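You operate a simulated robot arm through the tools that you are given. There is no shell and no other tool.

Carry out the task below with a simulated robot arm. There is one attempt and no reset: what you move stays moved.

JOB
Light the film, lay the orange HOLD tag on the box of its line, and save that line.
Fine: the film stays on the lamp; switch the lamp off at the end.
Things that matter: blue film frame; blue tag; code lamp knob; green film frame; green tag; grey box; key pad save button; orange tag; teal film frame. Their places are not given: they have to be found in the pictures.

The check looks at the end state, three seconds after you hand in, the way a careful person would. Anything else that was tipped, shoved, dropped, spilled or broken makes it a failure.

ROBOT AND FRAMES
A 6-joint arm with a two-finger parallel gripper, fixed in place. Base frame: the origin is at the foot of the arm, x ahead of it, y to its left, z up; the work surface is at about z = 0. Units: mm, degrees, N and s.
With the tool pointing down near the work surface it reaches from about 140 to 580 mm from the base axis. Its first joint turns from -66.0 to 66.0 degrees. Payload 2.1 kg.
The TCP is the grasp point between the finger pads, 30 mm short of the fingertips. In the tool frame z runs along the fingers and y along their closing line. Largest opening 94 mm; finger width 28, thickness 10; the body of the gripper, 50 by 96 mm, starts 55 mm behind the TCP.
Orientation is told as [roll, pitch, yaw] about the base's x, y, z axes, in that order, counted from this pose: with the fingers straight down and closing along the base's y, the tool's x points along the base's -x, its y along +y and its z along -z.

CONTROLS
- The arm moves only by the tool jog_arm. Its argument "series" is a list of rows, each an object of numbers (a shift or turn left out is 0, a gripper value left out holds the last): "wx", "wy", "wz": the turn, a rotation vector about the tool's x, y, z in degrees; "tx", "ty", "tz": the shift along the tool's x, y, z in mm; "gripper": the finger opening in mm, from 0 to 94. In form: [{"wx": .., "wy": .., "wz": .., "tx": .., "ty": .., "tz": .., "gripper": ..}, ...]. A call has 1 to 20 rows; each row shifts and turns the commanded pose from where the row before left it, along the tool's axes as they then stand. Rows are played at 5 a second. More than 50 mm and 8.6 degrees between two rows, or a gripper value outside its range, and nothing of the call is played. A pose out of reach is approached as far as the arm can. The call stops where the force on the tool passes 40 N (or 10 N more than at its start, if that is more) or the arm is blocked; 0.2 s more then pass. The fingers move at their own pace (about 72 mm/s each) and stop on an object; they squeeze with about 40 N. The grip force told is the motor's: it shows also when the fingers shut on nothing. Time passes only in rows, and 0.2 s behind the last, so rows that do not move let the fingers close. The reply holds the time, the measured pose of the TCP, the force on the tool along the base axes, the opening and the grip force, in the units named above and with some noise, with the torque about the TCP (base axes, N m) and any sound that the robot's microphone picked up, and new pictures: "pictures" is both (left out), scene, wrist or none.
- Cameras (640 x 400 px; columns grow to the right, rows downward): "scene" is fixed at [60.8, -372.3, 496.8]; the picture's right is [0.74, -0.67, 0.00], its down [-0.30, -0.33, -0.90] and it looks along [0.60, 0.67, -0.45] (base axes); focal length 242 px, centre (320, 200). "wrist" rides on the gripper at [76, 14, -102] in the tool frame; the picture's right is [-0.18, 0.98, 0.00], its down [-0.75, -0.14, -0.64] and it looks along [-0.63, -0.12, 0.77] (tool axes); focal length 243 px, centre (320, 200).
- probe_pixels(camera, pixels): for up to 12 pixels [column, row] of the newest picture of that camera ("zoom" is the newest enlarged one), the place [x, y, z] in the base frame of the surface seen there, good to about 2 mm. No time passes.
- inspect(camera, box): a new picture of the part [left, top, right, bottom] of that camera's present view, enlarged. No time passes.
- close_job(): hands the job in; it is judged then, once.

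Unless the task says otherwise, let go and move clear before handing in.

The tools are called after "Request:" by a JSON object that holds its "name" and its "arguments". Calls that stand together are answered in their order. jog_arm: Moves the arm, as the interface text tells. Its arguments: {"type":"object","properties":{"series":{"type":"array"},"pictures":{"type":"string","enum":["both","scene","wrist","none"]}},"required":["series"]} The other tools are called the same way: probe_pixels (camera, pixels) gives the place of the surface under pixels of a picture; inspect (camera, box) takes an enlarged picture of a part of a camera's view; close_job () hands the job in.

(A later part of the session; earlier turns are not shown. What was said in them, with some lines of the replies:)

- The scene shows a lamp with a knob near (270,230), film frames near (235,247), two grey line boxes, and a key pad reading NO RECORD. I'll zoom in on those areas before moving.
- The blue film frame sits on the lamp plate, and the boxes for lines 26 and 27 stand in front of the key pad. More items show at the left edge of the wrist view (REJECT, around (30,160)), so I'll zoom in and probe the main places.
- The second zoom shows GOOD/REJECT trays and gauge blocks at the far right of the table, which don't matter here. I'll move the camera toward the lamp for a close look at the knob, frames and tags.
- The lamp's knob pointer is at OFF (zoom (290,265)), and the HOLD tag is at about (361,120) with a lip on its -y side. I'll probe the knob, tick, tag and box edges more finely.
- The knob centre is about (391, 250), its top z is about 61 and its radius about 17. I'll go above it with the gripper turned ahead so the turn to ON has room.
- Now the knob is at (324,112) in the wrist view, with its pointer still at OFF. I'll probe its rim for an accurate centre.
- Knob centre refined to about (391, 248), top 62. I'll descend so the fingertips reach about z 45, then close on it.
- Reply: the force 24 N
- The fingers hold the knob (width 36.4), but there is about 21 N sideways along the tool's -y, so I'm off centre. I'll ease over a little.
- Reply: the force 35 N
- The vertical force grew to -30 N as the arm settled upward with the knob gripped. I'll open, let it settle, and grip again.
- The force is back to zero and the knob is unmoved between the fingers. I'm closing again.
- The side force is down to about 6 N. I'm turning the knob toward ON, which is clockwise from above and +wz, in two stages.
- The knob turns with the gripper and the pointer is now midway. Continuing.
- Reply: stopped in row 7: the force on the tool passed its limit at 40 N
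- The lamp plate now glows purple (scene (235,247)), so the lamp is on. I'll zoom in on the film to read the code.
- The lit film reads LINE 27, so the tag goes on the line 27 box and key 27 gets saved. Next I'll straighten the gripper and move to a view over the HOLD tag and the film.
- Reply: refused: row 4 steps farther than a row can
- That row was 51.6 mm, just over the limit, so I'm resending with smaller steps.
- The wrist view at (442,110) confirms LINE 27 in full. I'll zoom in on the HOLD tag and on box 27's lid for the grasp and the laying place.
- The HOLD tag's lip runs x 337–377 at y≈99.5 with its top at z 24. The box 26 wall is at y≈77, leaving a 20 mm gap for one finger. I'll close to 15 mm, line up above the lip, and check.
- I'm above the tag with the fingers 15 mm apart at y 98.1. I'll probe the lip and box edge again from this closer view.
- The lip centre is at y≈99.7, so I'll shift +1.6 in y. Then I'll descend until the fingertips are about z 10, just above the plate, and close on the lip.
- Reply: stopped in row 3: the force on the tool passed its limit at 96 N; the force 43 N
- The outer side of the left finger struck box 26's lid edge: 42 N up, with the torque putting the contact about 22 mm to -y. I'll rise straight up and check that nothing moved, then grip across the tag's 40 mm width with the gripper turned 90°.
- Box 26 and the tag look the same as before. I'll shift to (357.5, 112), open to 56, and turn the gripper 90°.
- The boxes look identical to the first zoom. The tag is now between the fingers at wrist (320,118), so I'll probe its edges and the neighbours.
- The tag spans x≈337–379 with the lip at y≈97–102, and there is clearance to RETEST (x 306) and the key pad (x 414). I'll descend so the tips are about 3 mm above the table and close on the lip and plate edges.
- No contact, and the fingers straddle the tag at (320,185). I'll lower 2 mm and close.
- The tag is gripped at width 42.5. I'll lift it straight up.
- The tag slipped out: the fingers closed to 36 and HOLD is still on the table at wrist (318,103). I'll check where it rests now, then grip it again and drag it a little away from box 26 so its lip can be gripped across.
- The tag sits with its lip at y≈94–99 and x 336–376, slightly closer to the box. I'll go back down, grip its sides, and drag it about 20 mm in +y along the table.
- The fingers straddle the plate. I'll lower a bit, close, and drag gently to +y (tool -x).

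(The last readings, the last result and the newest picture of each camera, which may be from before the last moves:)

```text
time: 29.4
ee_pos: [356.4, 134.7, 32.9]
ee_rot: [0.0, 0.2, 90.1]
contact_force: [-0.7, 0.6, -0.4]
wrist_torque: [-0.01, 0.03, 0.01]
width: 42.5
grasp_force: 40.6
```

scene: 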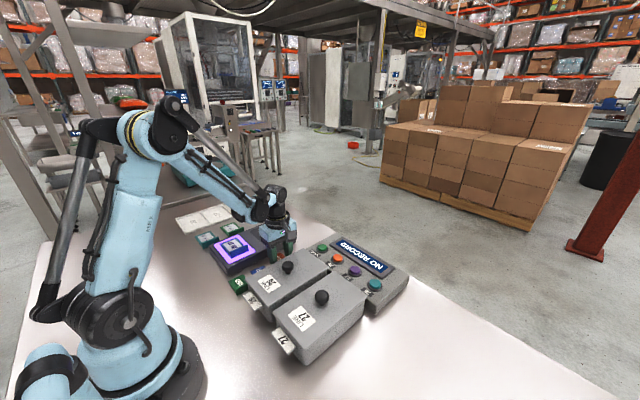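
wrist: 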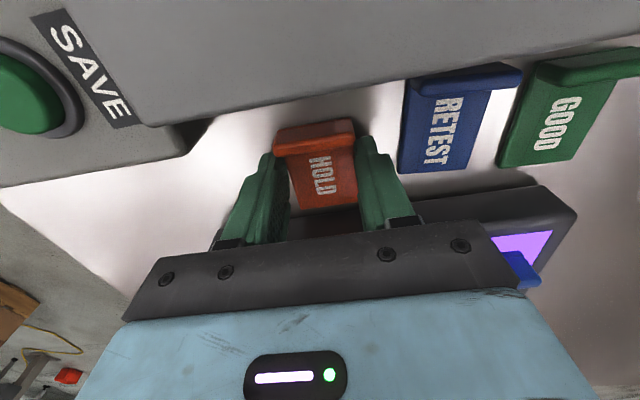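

The tag followed: HOLD is now at (318,160) with its lip well clear of the box. I'll release, rise, and turn back to yaw 0 to take the lip.

Request:
{"name": "jog_arm", "arguments": {"series": [{"gripper": 56}, {}, {}, {"tz": -15}, {"tz": -35}, {"tz": -45}, {"wz": 8.2}, {"wz": 8.2}, {"wz": 8.2}, {"wz": 8.2}, {"wz": 8.2}, {"wz": 8.2}, {"wz": 8.2}, {"wz": 8.2}, {"wz": 8.2}, {"wz": 8.2}, {"wz": 8, "tx": 15}, {"gripper": 18}, {}]}}

```text
time: 33.4
ee_pos: [343.4, 131.0, 128.3]
ee_rot: [-0.3, 0.0, 0.0]
contact_force: [-0.1, 0.5, 0.0]
wrist_torque: [-0.01, 0.02, 0.0]
width: 17.8
grasp_force: 0.1
```

scene: 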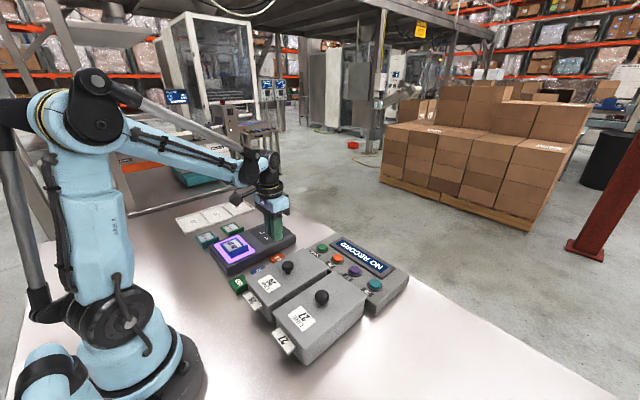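
wrist: 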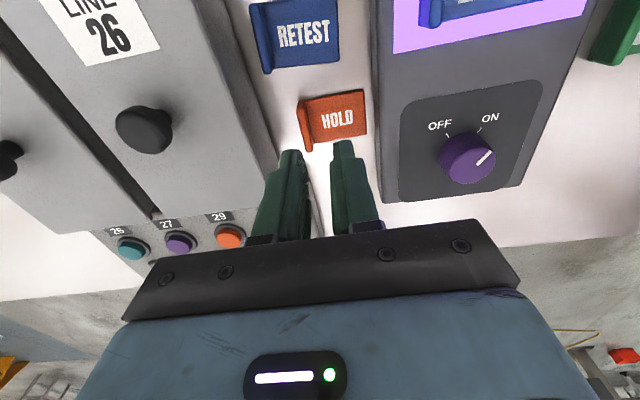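

Request:
{"name": "inspect", "arguments": {"camera": "wrist", "box": [272, 75, 400, 165]}}

Request:
{"name": "probe_pixels", "arguments": {"camera": "wrist", "pixels": [[300, 107], [303, 125], [306, 140], [301, 115], [299, 100], [308, 147], [306, 120], [364, 92], [366, 132], [335, 118], [275, 145], [382, 170]]}}

```text
4.44 times, centred on (336, 120) of wrist
```

zoom: 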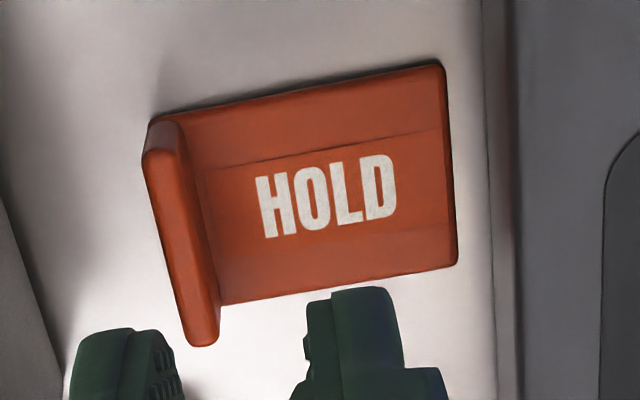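

```text
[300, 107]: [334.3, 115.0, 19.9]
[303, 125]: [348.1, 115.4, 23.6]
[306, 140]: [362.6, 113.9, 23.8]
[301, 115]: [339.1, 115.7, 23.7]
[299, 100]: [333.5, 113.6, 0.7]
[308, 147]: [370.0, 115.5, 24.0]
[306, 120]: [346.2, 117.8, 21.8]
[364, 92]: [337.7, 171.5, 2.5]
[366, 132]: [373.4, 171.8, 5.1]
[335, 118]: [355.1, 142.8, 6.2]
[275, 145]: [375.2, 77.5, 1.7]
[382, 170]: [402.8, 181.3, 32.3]
```

The lip is now at y≈116, x 334–374 with its top at 24, and there is plenty of room on the box side. I'll move above it and descend with a 20 mm opening.

Request:
{"name": "jog_arm", "arguments": {"series": [{"tx": -11, "ty": -15, "gripper": 20}, {"tz": 20}, {"tz": 25}, {"tz": 20}, {"tz": 15}, {"tz": 9}, {}, {}]}}

```text
time: 35.2
ee_pos: [351.4, 116.5, 40.5]
ee_rot: [-0.2, 0.0, 0.0]
contact_force: [-0.8, 0.2, -0.1]
wrist_torque: [0.0, 0.01, 0.0]
width: 20.0
grasp_force: 0.1
```

scene: 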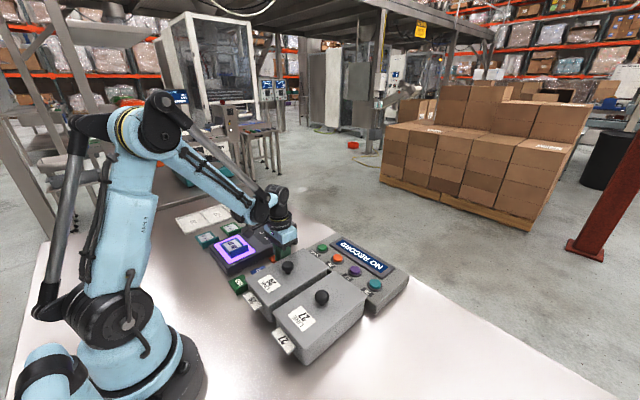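
wrist: 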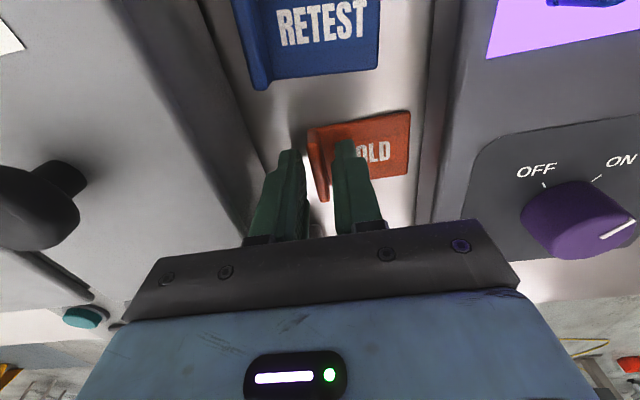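

No contact, and the lip lies between the fingers at (317,165). I'm closing on it now.

Request:
{"name": "jog_arm", "arguments": {"series": [{"tz": 1.5, "tx": -2}, {"gripper": 2}, {"gripper": 2}, {"gripper": 2}, {"gripper": 2}], "pictures": "none"}}

```text
time: 36.4
ee_pos: [355.8, 115.3, 38.8]
ee_rot: [-0.3, 0.0, 0.0]
contact_force: [0.2, -0.5, 1.5]
wrist_torque: [0.06, -0.01, 0.0]
width: 6.3
grasp_force: 39.4
```

The lip is held at width 6.3. I'll lift it clear.

Request:
{"name": "jog_arm", "arguments": {"series": [{"tz": -8}, {"tz": -15}, {"tz": -25}, {"tz": -30}, {"tz": -30}, {"tz": -25}, {}]}}

```text
time: 38.0
ee_pos: [355.1, 116.8, 171.4]
ee_rot: [-0.2, 0.0, -0.1]
contact_force: [0.1, 0.0, -1.1]
wrist_torque: [0.0, -0.02, 0.02]
width: 6.3
grasp_force: 39.3
```

scene: 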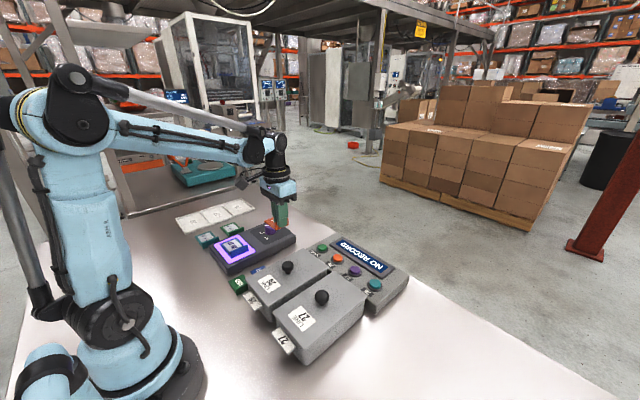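
wrist: 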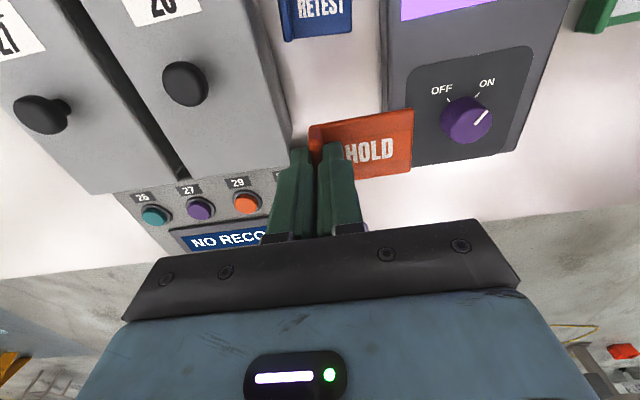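

The tag hangs level in the grip at wrist (362,145). I'll probe box 27's lid edges and knob to choose the laying place.

Request:
{"name": "inspect", "arguments": {"camera": "scene", "box": [260, 250, 380, 370]}}

Request:
{"name": "probe_pixels", "arguments": {"camera": "scene", "pixels": [[330, 270], [362, 296], [350, 310], [335, 325], [335, 278], [320, 275], [345, 290], [350, 288], [327, 297], [316, 297], [322, 303], [340, 300]]}}

```text
3.33 times, centred on (320, 310) of scene
```

zoom: 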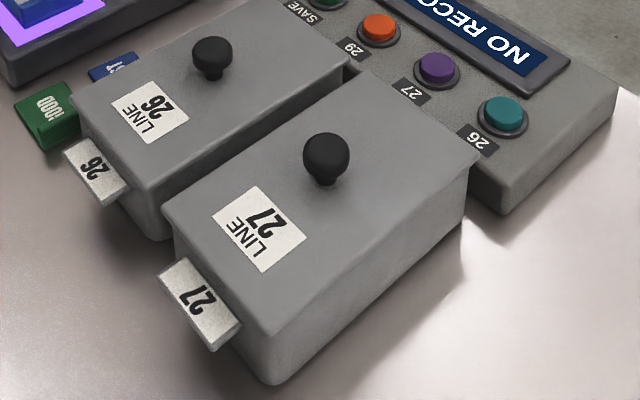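

```text
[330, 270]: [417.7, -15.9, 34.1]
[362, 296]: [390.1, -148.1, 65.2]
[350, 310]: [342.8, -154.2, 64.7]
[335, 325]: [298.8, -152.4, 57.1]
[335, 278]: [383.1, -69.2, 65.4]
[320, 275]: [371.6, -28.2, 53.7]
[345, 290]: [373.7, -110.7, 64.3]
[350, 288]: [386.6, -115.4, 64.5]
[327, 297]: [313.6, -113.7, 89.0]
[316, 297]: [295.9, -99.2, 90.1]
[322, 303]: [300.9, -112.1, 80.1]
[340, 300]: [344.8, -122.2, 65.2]
```

Box 27's lid spans y≈-154 to -57 at z≈65, with its knob ending at x≈317 and its far edge at x≈395. I'll carry the tag to TCP (357, -133), which puts the plate at x 335–377, y -138 to -79.

Request:
{"name": "jog_arm", "arguments": {"series": [{"ty": -20}, {"ty": -40}, {"ty": -45}, {"ty": -45}, {"ty": -45}, {"ty": -35}, {"ty": -20, "tx": -1}, {}, {}]}}

```text
time: 40.0
ee_pos: [356.6, -134.5, 172.8]
ee_rot: [-0.2, 0.0, 0.1]
contact_force: [-0.3, 0.0, -0.1]
wrist_torque: [-0.03, 0.02, 0.01]
width: 6.2
grasp_force: 40.5
```

scene: 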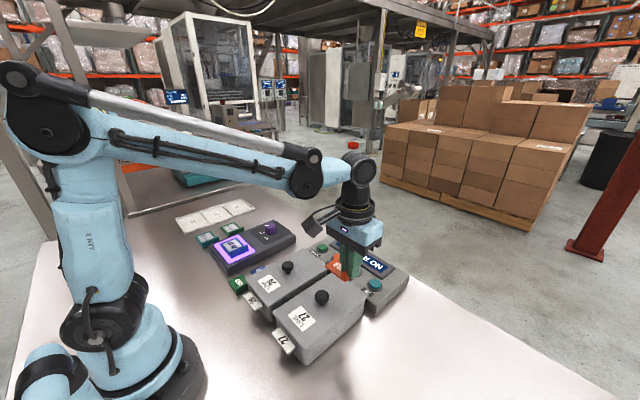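
wrist: 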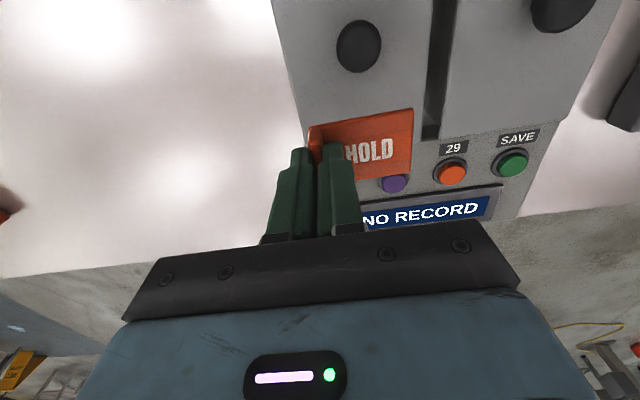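

The tag is over box 27's lid. I'll descend to just above it.

Request:
{"name": "jog_arm", "arguments": {"series": [{"tz": 20, "ty": 1}, {"tz": 20}, {"tz": 15}, {"tz": 7}, {}, {}]}}

```text
time: 41.4
ee_pos: [356.3, -133.1, 109.1]
ee_rot: [-0.1, 0.1, 0.0]
contact_force: [-0.3, -0.2, -0.6]
wrist_torque: [0.0, 0.01, 0.03]
width: 6.3
grasp_force: 40.1
```

scene: 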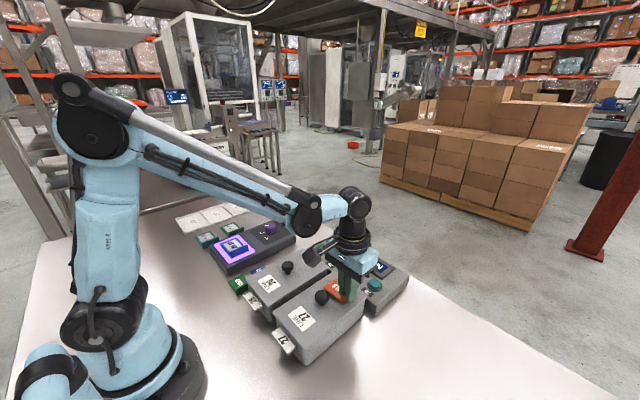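
wrist: 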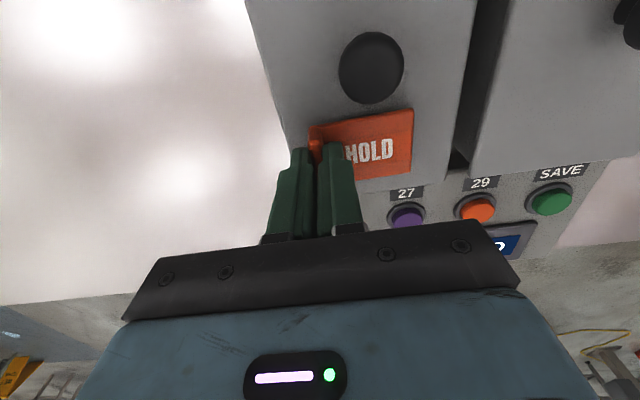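

The tag is a few mm above the lid, clear of the lid knob. I'll lower in small steps and watch the force.

Request:
{"name": "jog_arm", "arguments": {"series": [{"tz": 1.5}, {"tz": 1.5}, {"tz": 0.7}, {}, {}], "pictures": "none"}}

```text
time: 42.6
ee_pos: [357.9, -131.4, 106.9]
ee_rot: [-0.2, 0.0, 0.0]
contact_force: [0.6, -1.0, -0.1]
wrist_torque: [0.01, 0.01, 0.02]
width: 6.6
grasp_force: 40.2
```

Request:
{"name": "jog_arm", "arguments": {"series": [{"tz": 0.8}, {"tz": 0.7}, {}, {}], "pictures": "none"}}

```text
time: 43.6
ee_pos: [356.4, -131.1, 105.1]
ee_rot: [-0.2, 0.0, 0.0]
contact_force: [0.6, -0.2, 0.0]
wrist_torque: [-0.01, 0.04, 0.01]
width: 6.3
grasp_force: 40.3
```

No contact yet at z 105.1, so I'll continue down in small steps.

Request:
{"name": "jog_arm", "arguments": {"series": [{"tz": 0.6}, {"tz": 0.6}, {}, {}], "pictures": "wrist"}}

```text
time: 44.6
ee_pos: [356.3, -129.7, 102.5]
ee_rot: [-0.2, 0.0, 0.1]
contact_force: [0.5, 1.7, 18.7]
wrist_torque: [0.17, 0.0, 0.03]
width: 6.5
grasp_force: 40.2
```

wrist: 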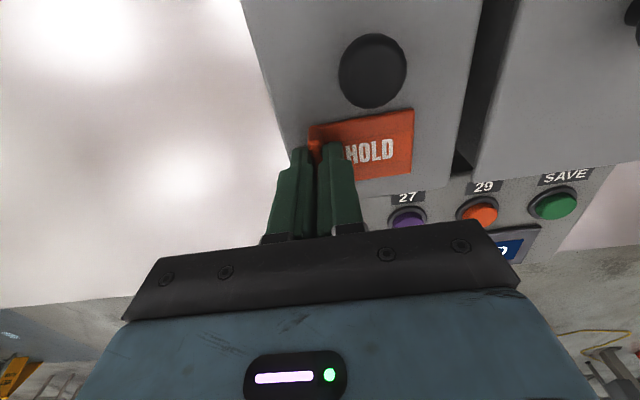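

The lid is touched (18.7 N). I'll ease off by 1 mm, open the fingers a little, and rise straight up.

Request:
{"name": "jog_arm", "arguments": {"series": [{"tz": -1.2}, {"gripper": 20}, {}, {}, {"tz": -10}, {"tz": -20}, {"tz": -30}, {"tz": -30}, {}]}}

```text
time: 46.6
ee_pos: [357.6, -133.7, 193.7]
ee_rot: [-0.2, 0.0, 0.0]
contact_force: [-0.1, -0.3, -0.2]
wrist_torque: [0.03, 0.0, -0.02]
width: 20.0
grasp_force: 0.1
```

scene: 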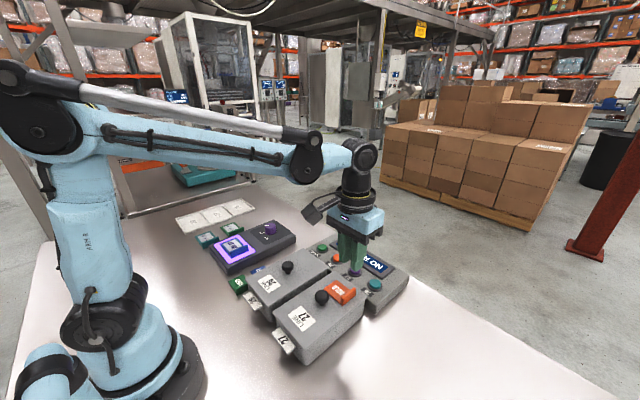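
wrist: 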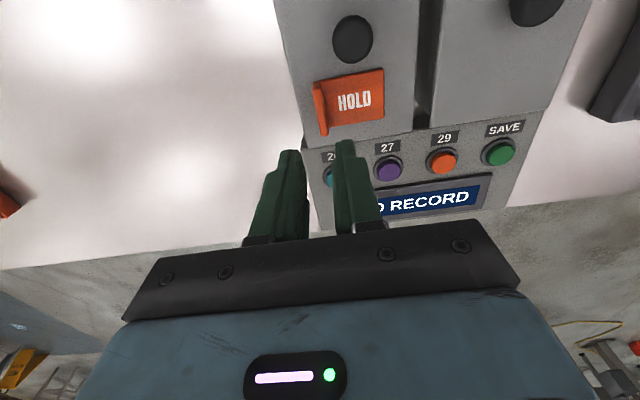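

The tag lies flat on box 27's lid at wrist (350,100). Now I'll probe the key pad buttons for pressing 27 and then SAVE.

Request:
{"name": "inspect", "arguments": {"camera": "wrist", "box": [300, 60, 556, 220]}}

Request:
{"name": "probe_pixels", "arguments": {"camera": "wrist", "pixels": [[389, 170], [389, 160], [378, 173], [401, 165], [389, 176], [501, 153], [501, 146], [490, 155], [511, 151], [500, 160], [405, 180], [450, 195]]}}

Request:
{"name": "probe_pixels", "arguments": {"camera": "scene", "pixels": [[321, 246], [322, 248], [323, 250], [318, 248], [326, 247], [322, 252], [328, 250]]}}

```text
2.50 times, centred on (428, 140) of wrist
```

zoom: 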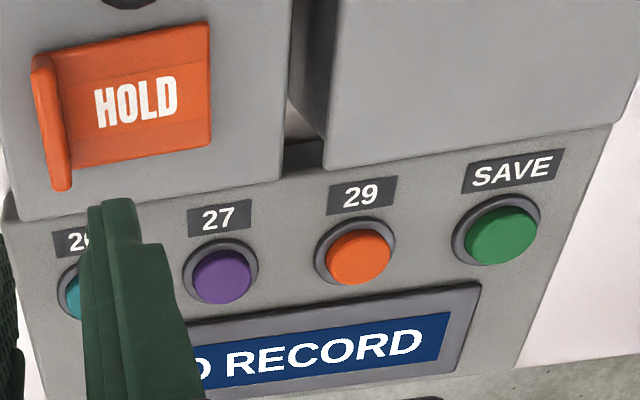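

```text
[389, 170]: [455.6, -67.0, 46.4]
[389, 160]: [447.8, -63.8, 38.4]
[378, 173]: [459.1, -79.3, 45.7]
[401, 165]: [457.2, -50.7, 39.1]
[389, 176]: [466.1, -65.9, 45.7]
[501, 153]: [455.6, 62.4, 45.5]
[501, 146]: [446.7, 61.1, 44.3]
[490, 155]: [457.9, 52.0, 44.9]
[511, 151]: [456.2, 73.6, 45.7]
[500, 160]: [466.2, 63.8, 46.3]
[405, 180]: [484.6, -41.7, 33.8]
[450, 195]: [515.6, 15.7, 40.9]
```

```text
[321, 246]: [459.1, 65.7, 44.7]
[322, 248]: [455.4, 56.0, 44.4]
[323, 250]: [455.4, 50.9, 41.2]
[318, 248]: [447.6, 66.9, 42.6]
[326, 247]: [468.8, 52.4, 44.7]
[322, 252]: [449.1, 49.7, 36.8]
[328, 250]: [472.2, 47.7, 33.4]
```

Button 27's centre is about (457, -68) with top z 46, and SAVE's is about (457, 60). I'll close the fingers and move above 27.

Request:
{"name": "jog_arm", "arguments": {"series": [{"tx": -33, "ty": 22, "gripper": 0}, {"tx": -33, "ty": 22}, {"tx": -33, "ty": 22}, {"tz": 30}, {"tz": 30}, {"tz": 25}, {}, {}]}}

```text
time: 48.4
ee_pos: [455.6, -65.2, 108.7]
ee_rot: [-0.2, 0.0, 0.0]
contact_force: [0.1, -0.2, 0.3]
wrist_torque: [0.0, 0.01, 0.0]
width: 0.0
grasp_force: 32.9
```

scene: 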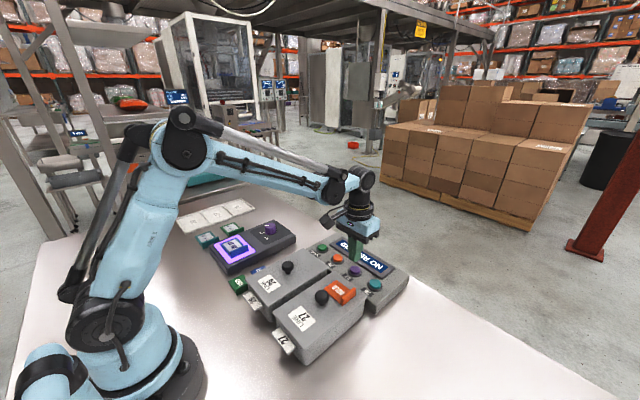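
wrist: 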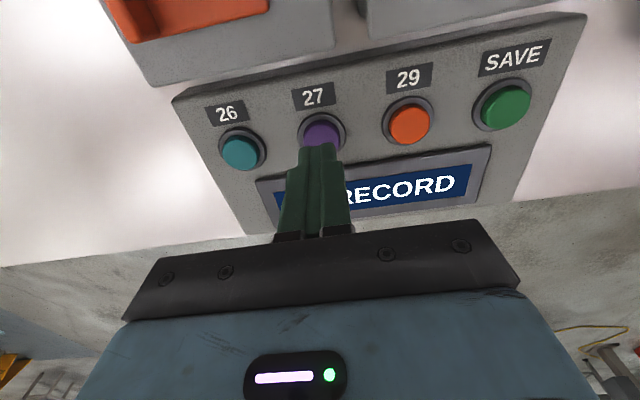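

The closed fingers are over button 27 at (322,134). One check probe before pressing.

Request:
{"name": "probe_pixels", "arguments": {"camera": "wrist", "pixels": [[322, 133], [308, 136], [338, 130], [320, 122], [490, 108], [523, 103], [506, 105], [504, 121], [505, 91]]}}

```text
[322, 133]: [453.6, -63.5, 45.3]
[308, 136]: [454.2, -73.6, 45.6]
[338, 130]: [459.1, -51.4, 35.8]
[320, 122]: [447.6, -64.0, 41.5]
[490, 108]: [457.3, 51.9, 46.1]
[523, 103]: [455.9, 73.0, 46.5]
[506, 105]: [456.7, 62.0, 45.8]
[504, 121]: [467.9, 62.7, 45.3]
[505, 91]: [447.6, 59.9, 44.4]
```

The button is centred at about (457, -65), right under the tips. I'll lower and press in small steps.

Request:
{"name": "jog_arm", "arguments": {"series": [{"tz": 15, "tx": -1}, {"tz": 12}, {"tz": 3}, {"tz": 1.5}, {"tz": 1.5}, {"tz": 1.5}, {}]}}

```text
time: 50.0
ee_pos: [456.6, -65.6, 75.6]
ee_rot: [-0.2, 0.0, 0.0]
contact_force: [-0.5, 0.2, 0.3]
wrist_torque: [-0.01, 0.0, -0.03]
width: 0.0
grasp_force: 32.7
```

scene: 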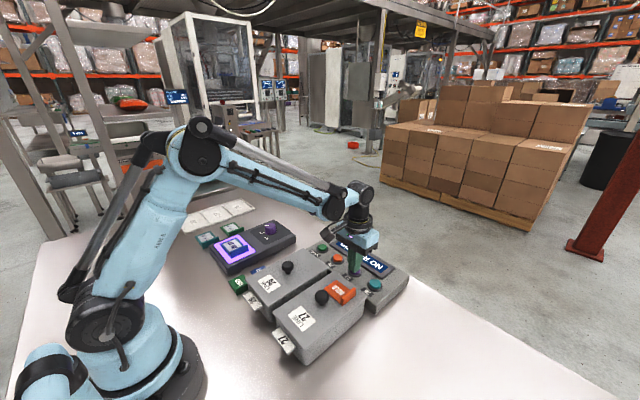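
wrist: 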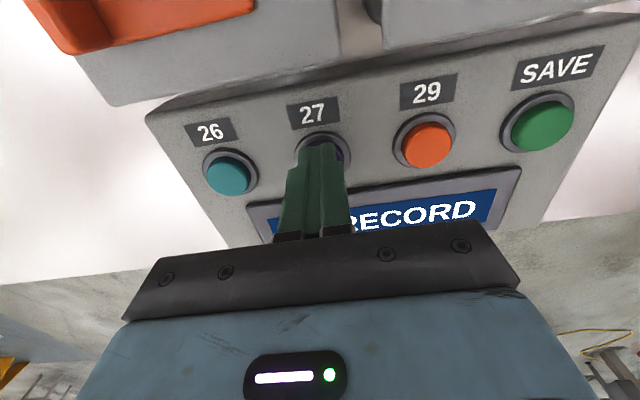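

Just at the button surface with no force yet. I'll press further in small steps.

Request:
{"name": "jog_arm", "arguments": {"series": [{"tz": 1}, {"tz": 1}, {"tz": 1}, {"tz": 1}, {}], "pictures": "both"}}

```text
time: 51.2
ee_pos: [455.7, -66.1, 71.3]
ee_rot: [-0.2, 0.0, 0.1]
contact_force: [-0.2, 1.8, 4.7]
wrist_torque: [0.11, 0.0, 0.03]
width: 0.2
grasp_force: 33.2
heard: click
```

scene: 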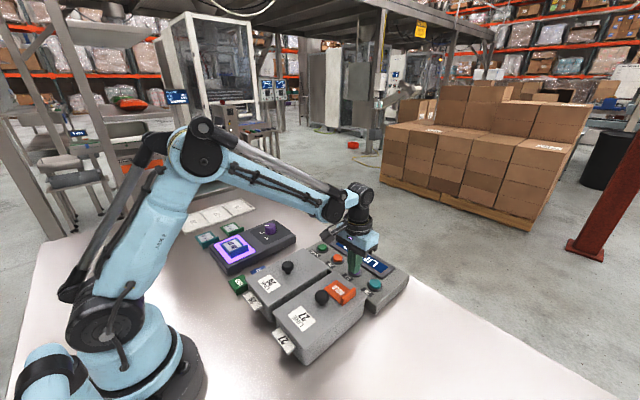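
wrist: 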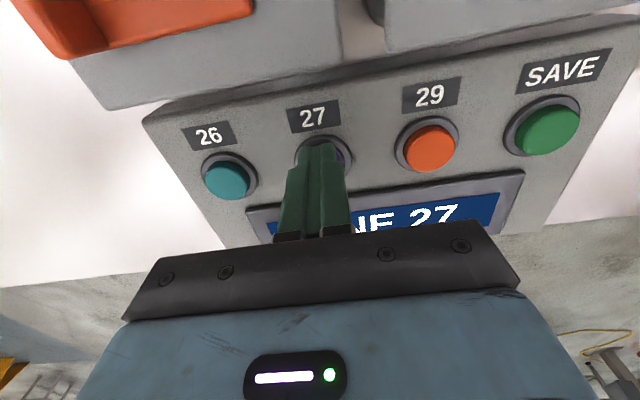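

I heard a click and the display now shows LINE 27. I'll rise and move over SAVE.

Request:
{"name": "jog_arm", "arguments": {"series": [{"tz": -10}, {"tz": -27}, {"ty": 43}, {"ty": 43}, {"ty": 42, "tx": -1}, {}, {}]}}

```text
time: 52.8
ee_pos: [456.5, 62.4, 107.7]
ee_rot: [-0.2, 0.0, 0.0]
contact_force: [-0.9, 0.2, 1.4]
wrist_torque: [0.04, 0.01, 0.03]
width: 0.0
grasp_force: 32.7
```

scene: 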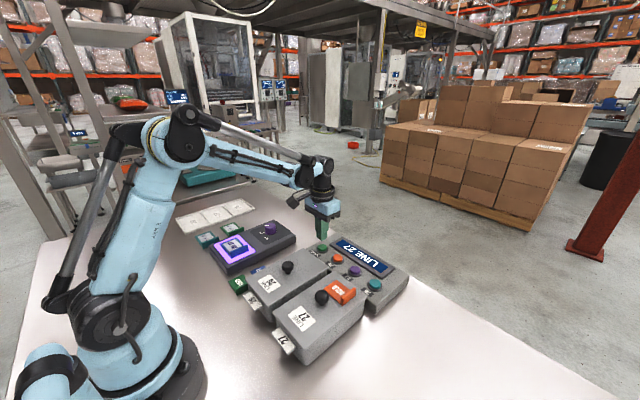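
wrist: 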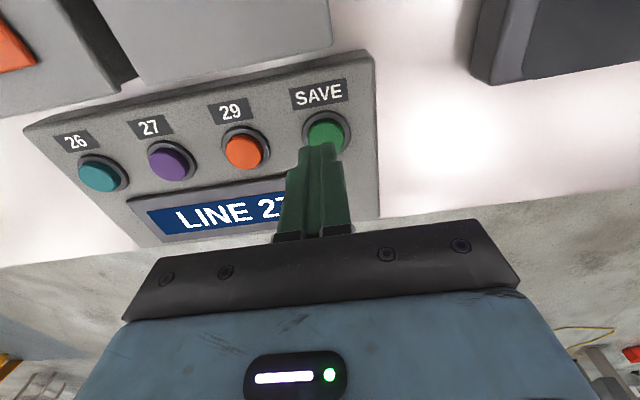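

The display reads LINE 27 and the tips are above SAVE at (325,133). I'll press it the same way.

Request:
{"name": "jog_arm", "arguments": {"series": [{"tz": 15}, {"tz": 12}, {"tz": 4}, {"tz": 2}, {"tz": 1}, {"tz": 1}, {"tz": 1}, {}]}}

```text
time: 54.6
ee_pos: [457.0, 61.9, 72.3]
ee_rot: [-0.1, 0.0, 0.0]
contact_force: [1.3, 0.7, 2.7]
wrist_torque: [0.02, -0.04, 0.03]
width: 0.1
grasp_force: 32.8
heard: click
```

scene: 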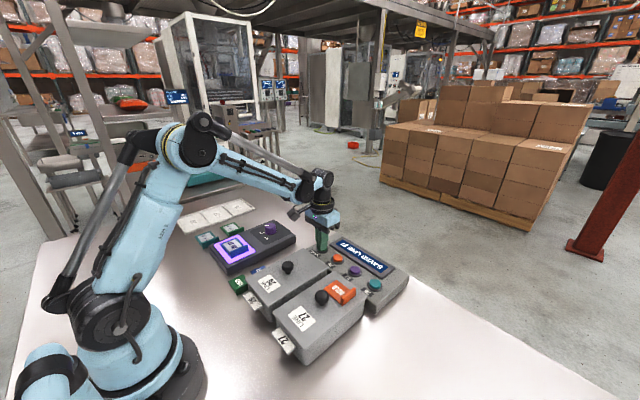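
wrist: 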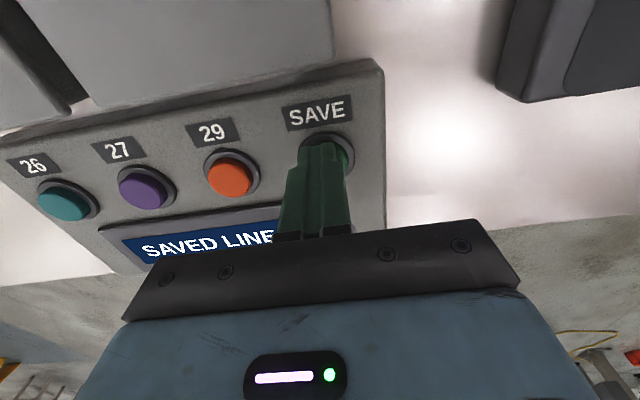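

The display reads SAVED LINE 27. I'll rise and go back over the lamp knob, turned toward the ON side so it can be turned back to OFF.

Request:
{"name": "jog_arm", "arguments": {"series": [{"tz": -10}, {"tz": -35}, {"tz": -40}, {"tx": 13.2, "ty": 37.4}, {"tx": 13.2, "ty": 37.4}, {"tx": 13.2, "ty": 37.4}, {"tx": 13.2, "ty": 37.4, "gripper": 60}, {"tx": 13.2, "ty": 37.4}, {"wz": 8}, {"wz": 8}, {"wz": 8}, {"wz": 8}, {"wz": 8}, {}, {}]}}

Request:
{"name": "inspect", "arguments": {"camera": "scene", "box": [260, 230, 400, 320]}}

```text
time: 57.8
ee_pos: [391.0, 248.3, 157.7]
ee_rot: [-0.2, -0.2, -40.0]
contact_force: [0.5, 0.5, 0.5]
wrist_torque: [0.0, 0.01, -0.03]
width: 60.2
grasp_force: 0.0
```

scene: 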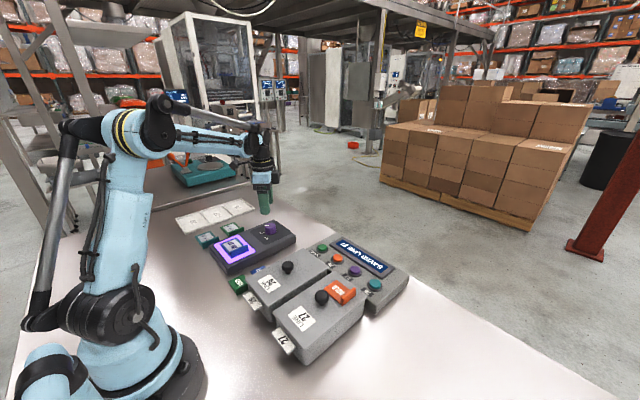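
wrist: 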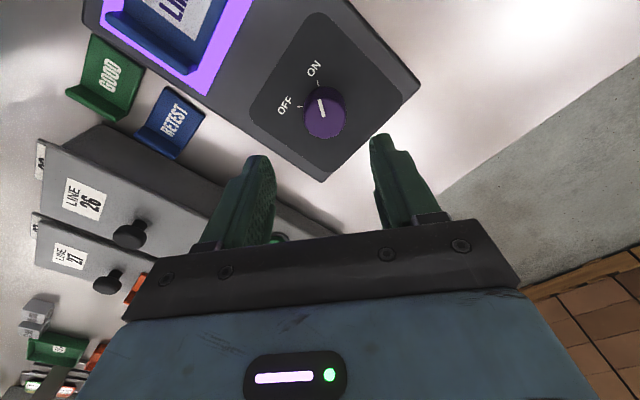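

```text
4.44 times, centred on (330, 275) of scene
```

zoom: 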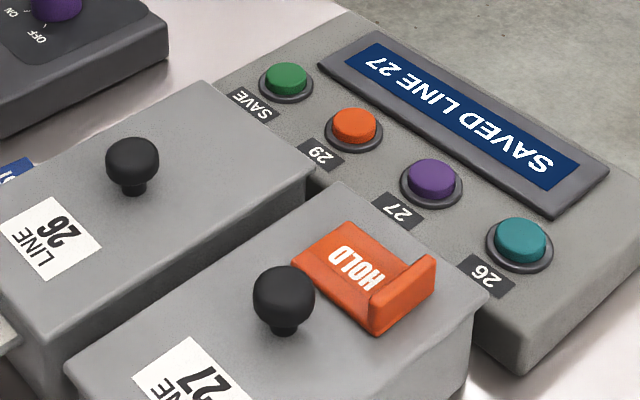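

SAVED LINE 27 and the tag on box 27 both look right. I'll probe the knob's rim and pointer before gripping.

Request:
{"name": "inspect", "arguments": {"camera": "wrist", "box": [276, 55, 372, 145]}}

Request:
{"name": "probe_pixels", "arguments": {"camera": "wrist", "pixels": [[306, 115], [343, 113], [324, 136], [324, 113], [322, 101], [311, 128], [337, 128], [323, 98], [308, 107], [340, 105]]}}

```text
4.44 times, centred on (324, 100) of wrist
```

zoom: 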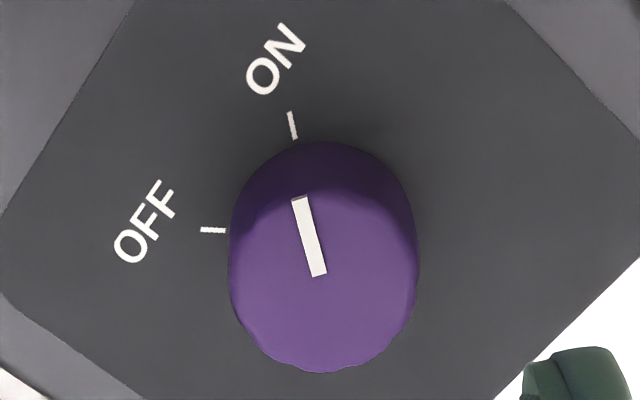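

```text
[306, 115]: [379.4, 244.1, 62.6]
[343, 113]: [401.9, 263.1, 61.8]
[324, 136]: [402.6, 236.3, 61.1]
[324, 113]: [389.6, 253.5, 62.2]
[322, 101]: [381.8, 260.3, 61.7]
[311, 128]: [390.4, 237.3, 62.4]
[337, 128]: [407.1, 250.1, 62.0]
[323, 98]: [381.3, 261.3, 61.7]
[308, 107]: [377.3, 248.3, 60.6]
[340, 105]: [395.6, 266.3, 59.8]
```

The pointer is at ON (about yaw -28) and the knob centre is about (391.5, 250). I'll align, descend, and grip it.

Request:
{"name": "jog_arm", "arguments": {"series": [{"wz": -6}, {"wz": -6}, {"tx": 0.4, "ty": 1.7, "tz": 25}, {"tz": 25}, {"tz": 22}, {"tz": 10}, {}, {}, {"gripper": 33}, {"gripper": 33}, {"gripper": 33}, {"gripper": 33}], "pictures": "wrist"}}

```text
time: 60.4
ee_pos: [391.5, 249.6, 75.1]
ee_rot: [0.0, -0.1, -27.9]
contact_force: [6.6, 9.6, -2.8]
wrist_torque: [0.23, -0.24, 0.04]
width: 39.2
grasp_force: 5.5
```

wrist: 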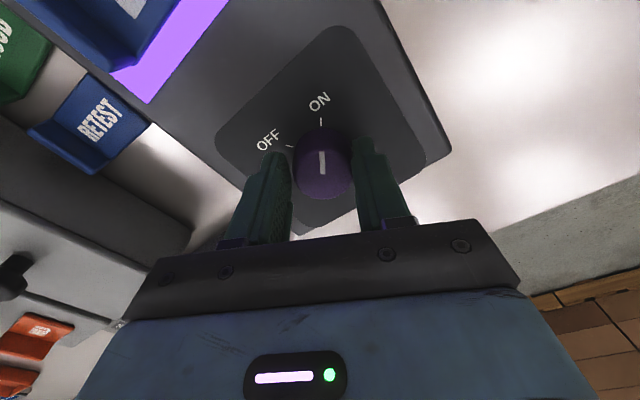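

One finger touched first, with about 12 N along the tool's +y at width 39.2. I'll shift 1.4 mm that way and let the grip settle.

Request:
{"name": "jog_arm", "arguments": {"series": [{"ty": 0.8}, {"ty": 0.6}, {}, {}], "pictures": "none"}}

```text
time: 61.4
ee_pos: [392.2, 251.9, 75.5]
ee_rot: [-0.3, -0.1, -27.9]
contact_force: [2.6, 0.9, 2.2]
wrist_torque: [0.01, 0.06, 0.02]
width: 36.4
grasp_force: 45.0
```

Balanced now: the side force is under 3 N and the width is 36.4. I'm turning back toward OFF.

Request:
{"name": "jog_arm", "arguments": {"series": [{"wz": -6}, {"wz": -6}, {"wz": -6}, {"wz": -6}, {"wz": -6}, {"wz": -6}, {}]}}

```text
time: 63.0
ee_pos: [392.3, 250.3, 73.9]
ee_rot: [-0.6, 0.2, 8.1]
contact_force: [-4.9, -28.6, 23.6]
wrist_torque: [-0.71, 0.15, -0.09]
width: 36.3
grasp_force: 45.2
```

scene: 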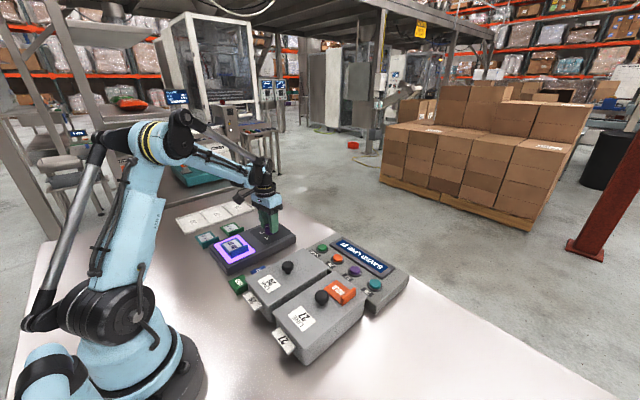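
wrist: 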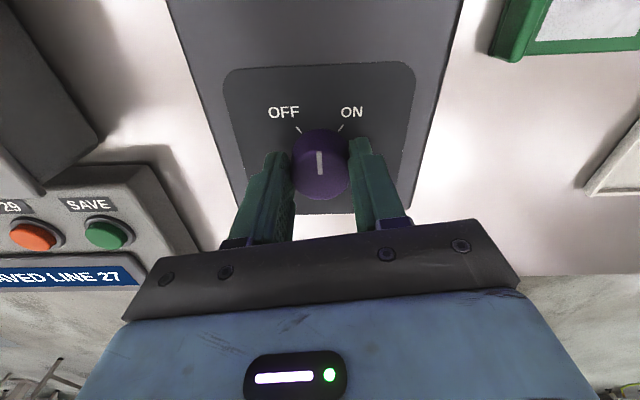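

The knob is halfway, but the side force has grown to -29 N in y. I'll shift -2 mm along the tool's y to relax it before turning further.

Request:
{"name": "jog_arm", "arguments": {"series": [{"ty": -1}, {"ty": -1}, {}], "pictures": "none"}}

```text
time: 63.8
ee_pos: [392.6, 250.2, 74.0]
ee_rot: [-0.2, 0.1, 8.1]
contact_force: [-2.0, -16.2, 36.2]
wrist_torque: [-0.64, 0.26, -0.1]
width: 36.4
grasp_force: 44.6
```

Stress built up in the grip, with 36 N vertical. I'll release, settle, and regrip before finishing the turn.

Request:
{"name": "jog_arm", "arguments": {"series": [{"gripper": 56}, {}, {}, {"ty": -0.5}, {}, {"gripper": 33}, {}, {}, {}, {}], "pictures": "wrist"}}

```text
time: 66.0
ee_pos: [391.6, 250.1, 74.3]
ee_rot: [-0.2, 0.0, 8.2]
contact_force: [-1.1, 9.2, -4.3]
wrist_torque: [0.26, -0.11, -0.02]
width: 36.1
grasp_force: 44.7
```

wrist: 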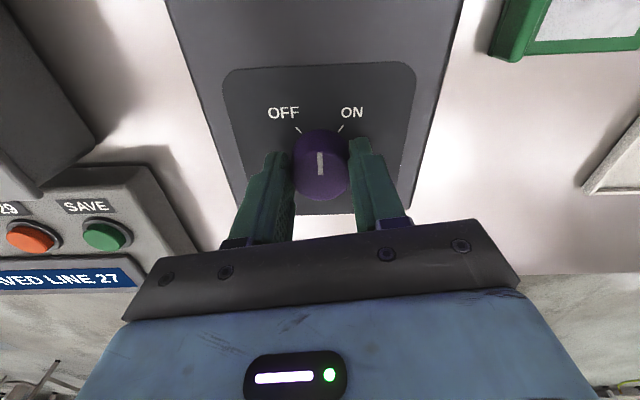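

The grip is relaxed again at about 10 N and the knob stayed midway. I'll turn the remaining ~32° to OFF.

Request:
{"name": "jog_arm", "arguments": {"series": [{"wz": -5.5}, {"wz": -5.5}, {"wz": -5.5}, {"wz": -5.5}, {"wz": -5}, {"wz": -5}, {}]}}

```text
time: 67.6
ee_pos: [392.4, 247.7, 74.6]
ee_rot: [-0.2, 0.3, 40.0]
contact_force: [1.8, -10.7, 5.2]
wrist_torque: [-0.09, -0.24, -0.01]
width: 36.4
grasp_force: 44.7
```

scene: 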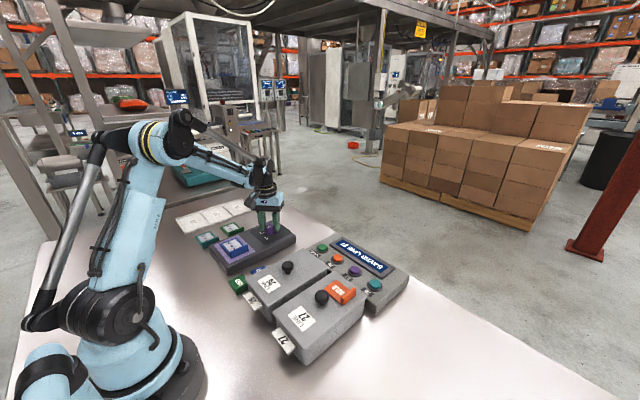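
wrist: 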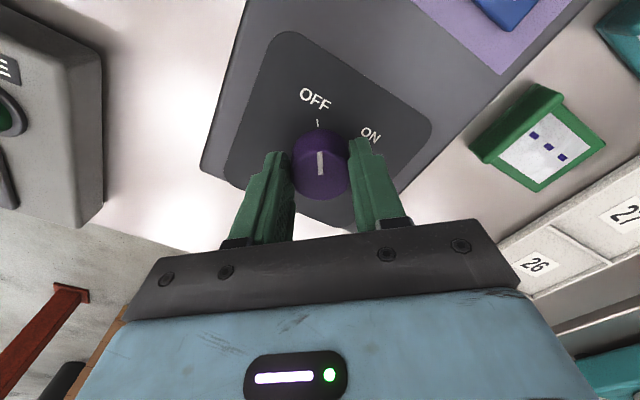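

The pointer is at OFF and the film plate is dark again. I'll let go, rise, and move clear.

Request:
{"name": "jog_arm", "arguments": {"series": [{"gripper": 60}, {}, {}, {"tz": -30}, {"tz": -40}, {"tz": -45}, {"tz": -45}, {"tz": -45}, {"tx": 30}, {}, {}]}}

Request:
{"name": "inspect", "arguments": {"camera": "scene", "box": [180, 200, 420, 350]}}

Request:
{"name": "inspect", "arguments": {"camera": "scene", "box": [190, 210, 310, 290]}}

```text
time: 70.0
ee_pos: [371.4, 230.2, 277.4]
ee_rot: [-0.3, 0.1, 40.0]
contact_force: [0.3, 0.0, 0.3]
wrist_torque: [-0.05, 0.0, -0.01]
width: 60.1
grasp_force: 0.1
```

scene: 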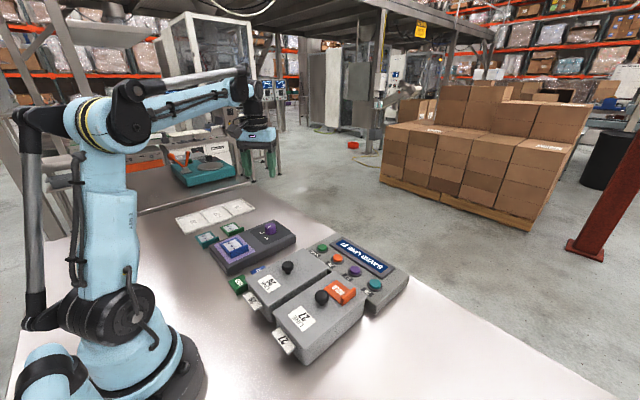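
wrist: 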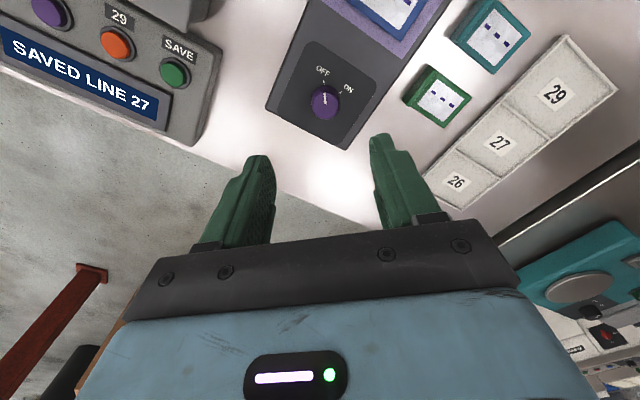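

```text
2.67 times, centred on (300, 275) of scene
```

zoom: 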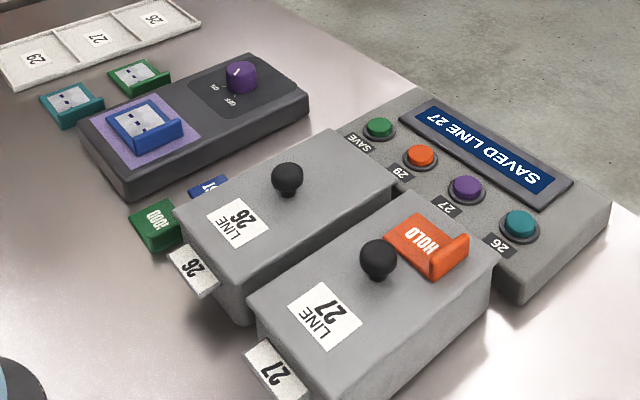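

```text
5.00 times, centred on (250, 250) of scene
```

zoom: 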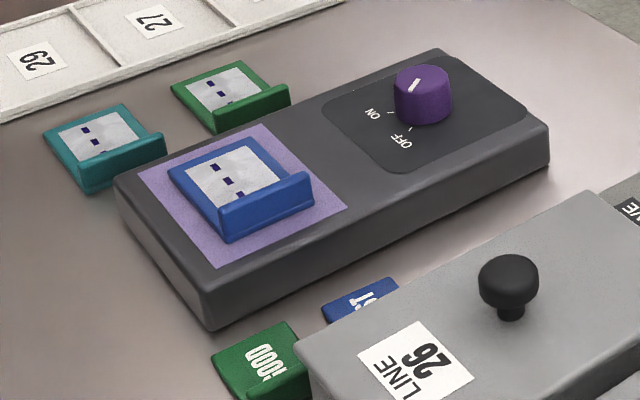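

The plate is dark, the film is in place, the tag is on box 27, and the display reads SAVED LINE 27. One last zoom on the knob to confirm it sits fully at OFF.

Request:
{"name": "inspect", "arguments": {"camera": "wrist", "box": [285, 55, 365, 125]}}

Request:
{"name": "inspect", "arguments": {"camera": "scene", "box": [160, 180, 320, 280]}}

```text
5.71 times, centred on (325, 90) of wrist
```

zoom: 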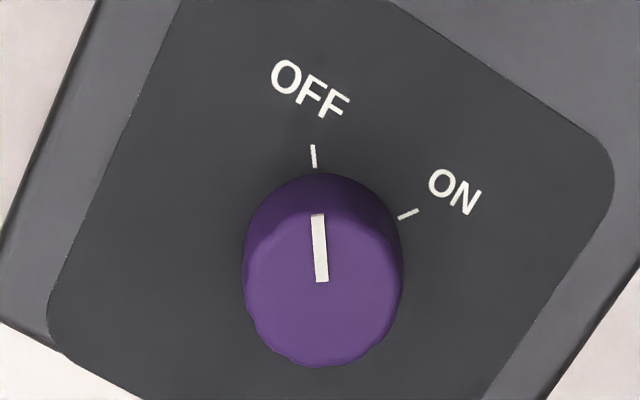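

```text
4.00 times, centred on (240, 230) of scene
```

zoom: 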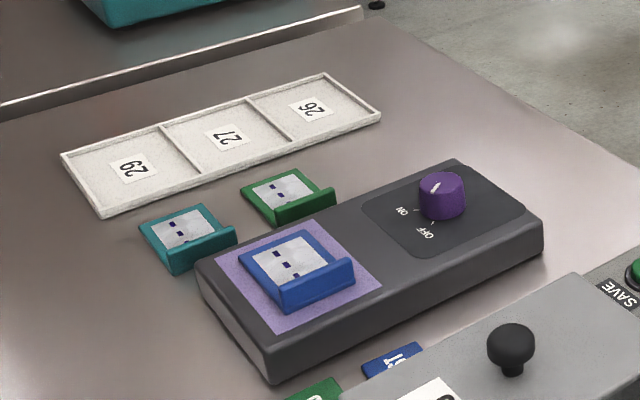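

The knob points at OFF exactly as at the start, and the lamp and frames haven't moved. The arm is clear, so I'm handing in.

Request:
{"name": "close_job", "arguments": {}}

```text
The job is handed in.
```

I lit the film, which read LINE 27, and the job is handed in. No result from the check has come back yet.

- **Tag:** The orange HOLD tag lies flat on the lid of the line 27 box, clear of its label and lid knob.
- **Save:** I pressed 27 and then SAVE. Both clicked, and the key pad display reads SAVED LINE 27.
- **Lamp and film:** The blue film frame is still on the lamp. The knob is back at OFF and the plate is dark.

Two things went wrong on the way:

- **Finger strike:** On the first try for the tag, a finger hit the lid edge of the line 26 box; the reading just after the stop was about 42 N. The box looked unmoved in the pictures afterwards.
- **Tag slip:** The tag slipped out of the first grip while it was still on the table. I dragged it about 20 mm along the table, away from the box, and then picked it up by its lip.

The last pictures show the green and teal frames, the blue and green tags and the line 26 box where they started.
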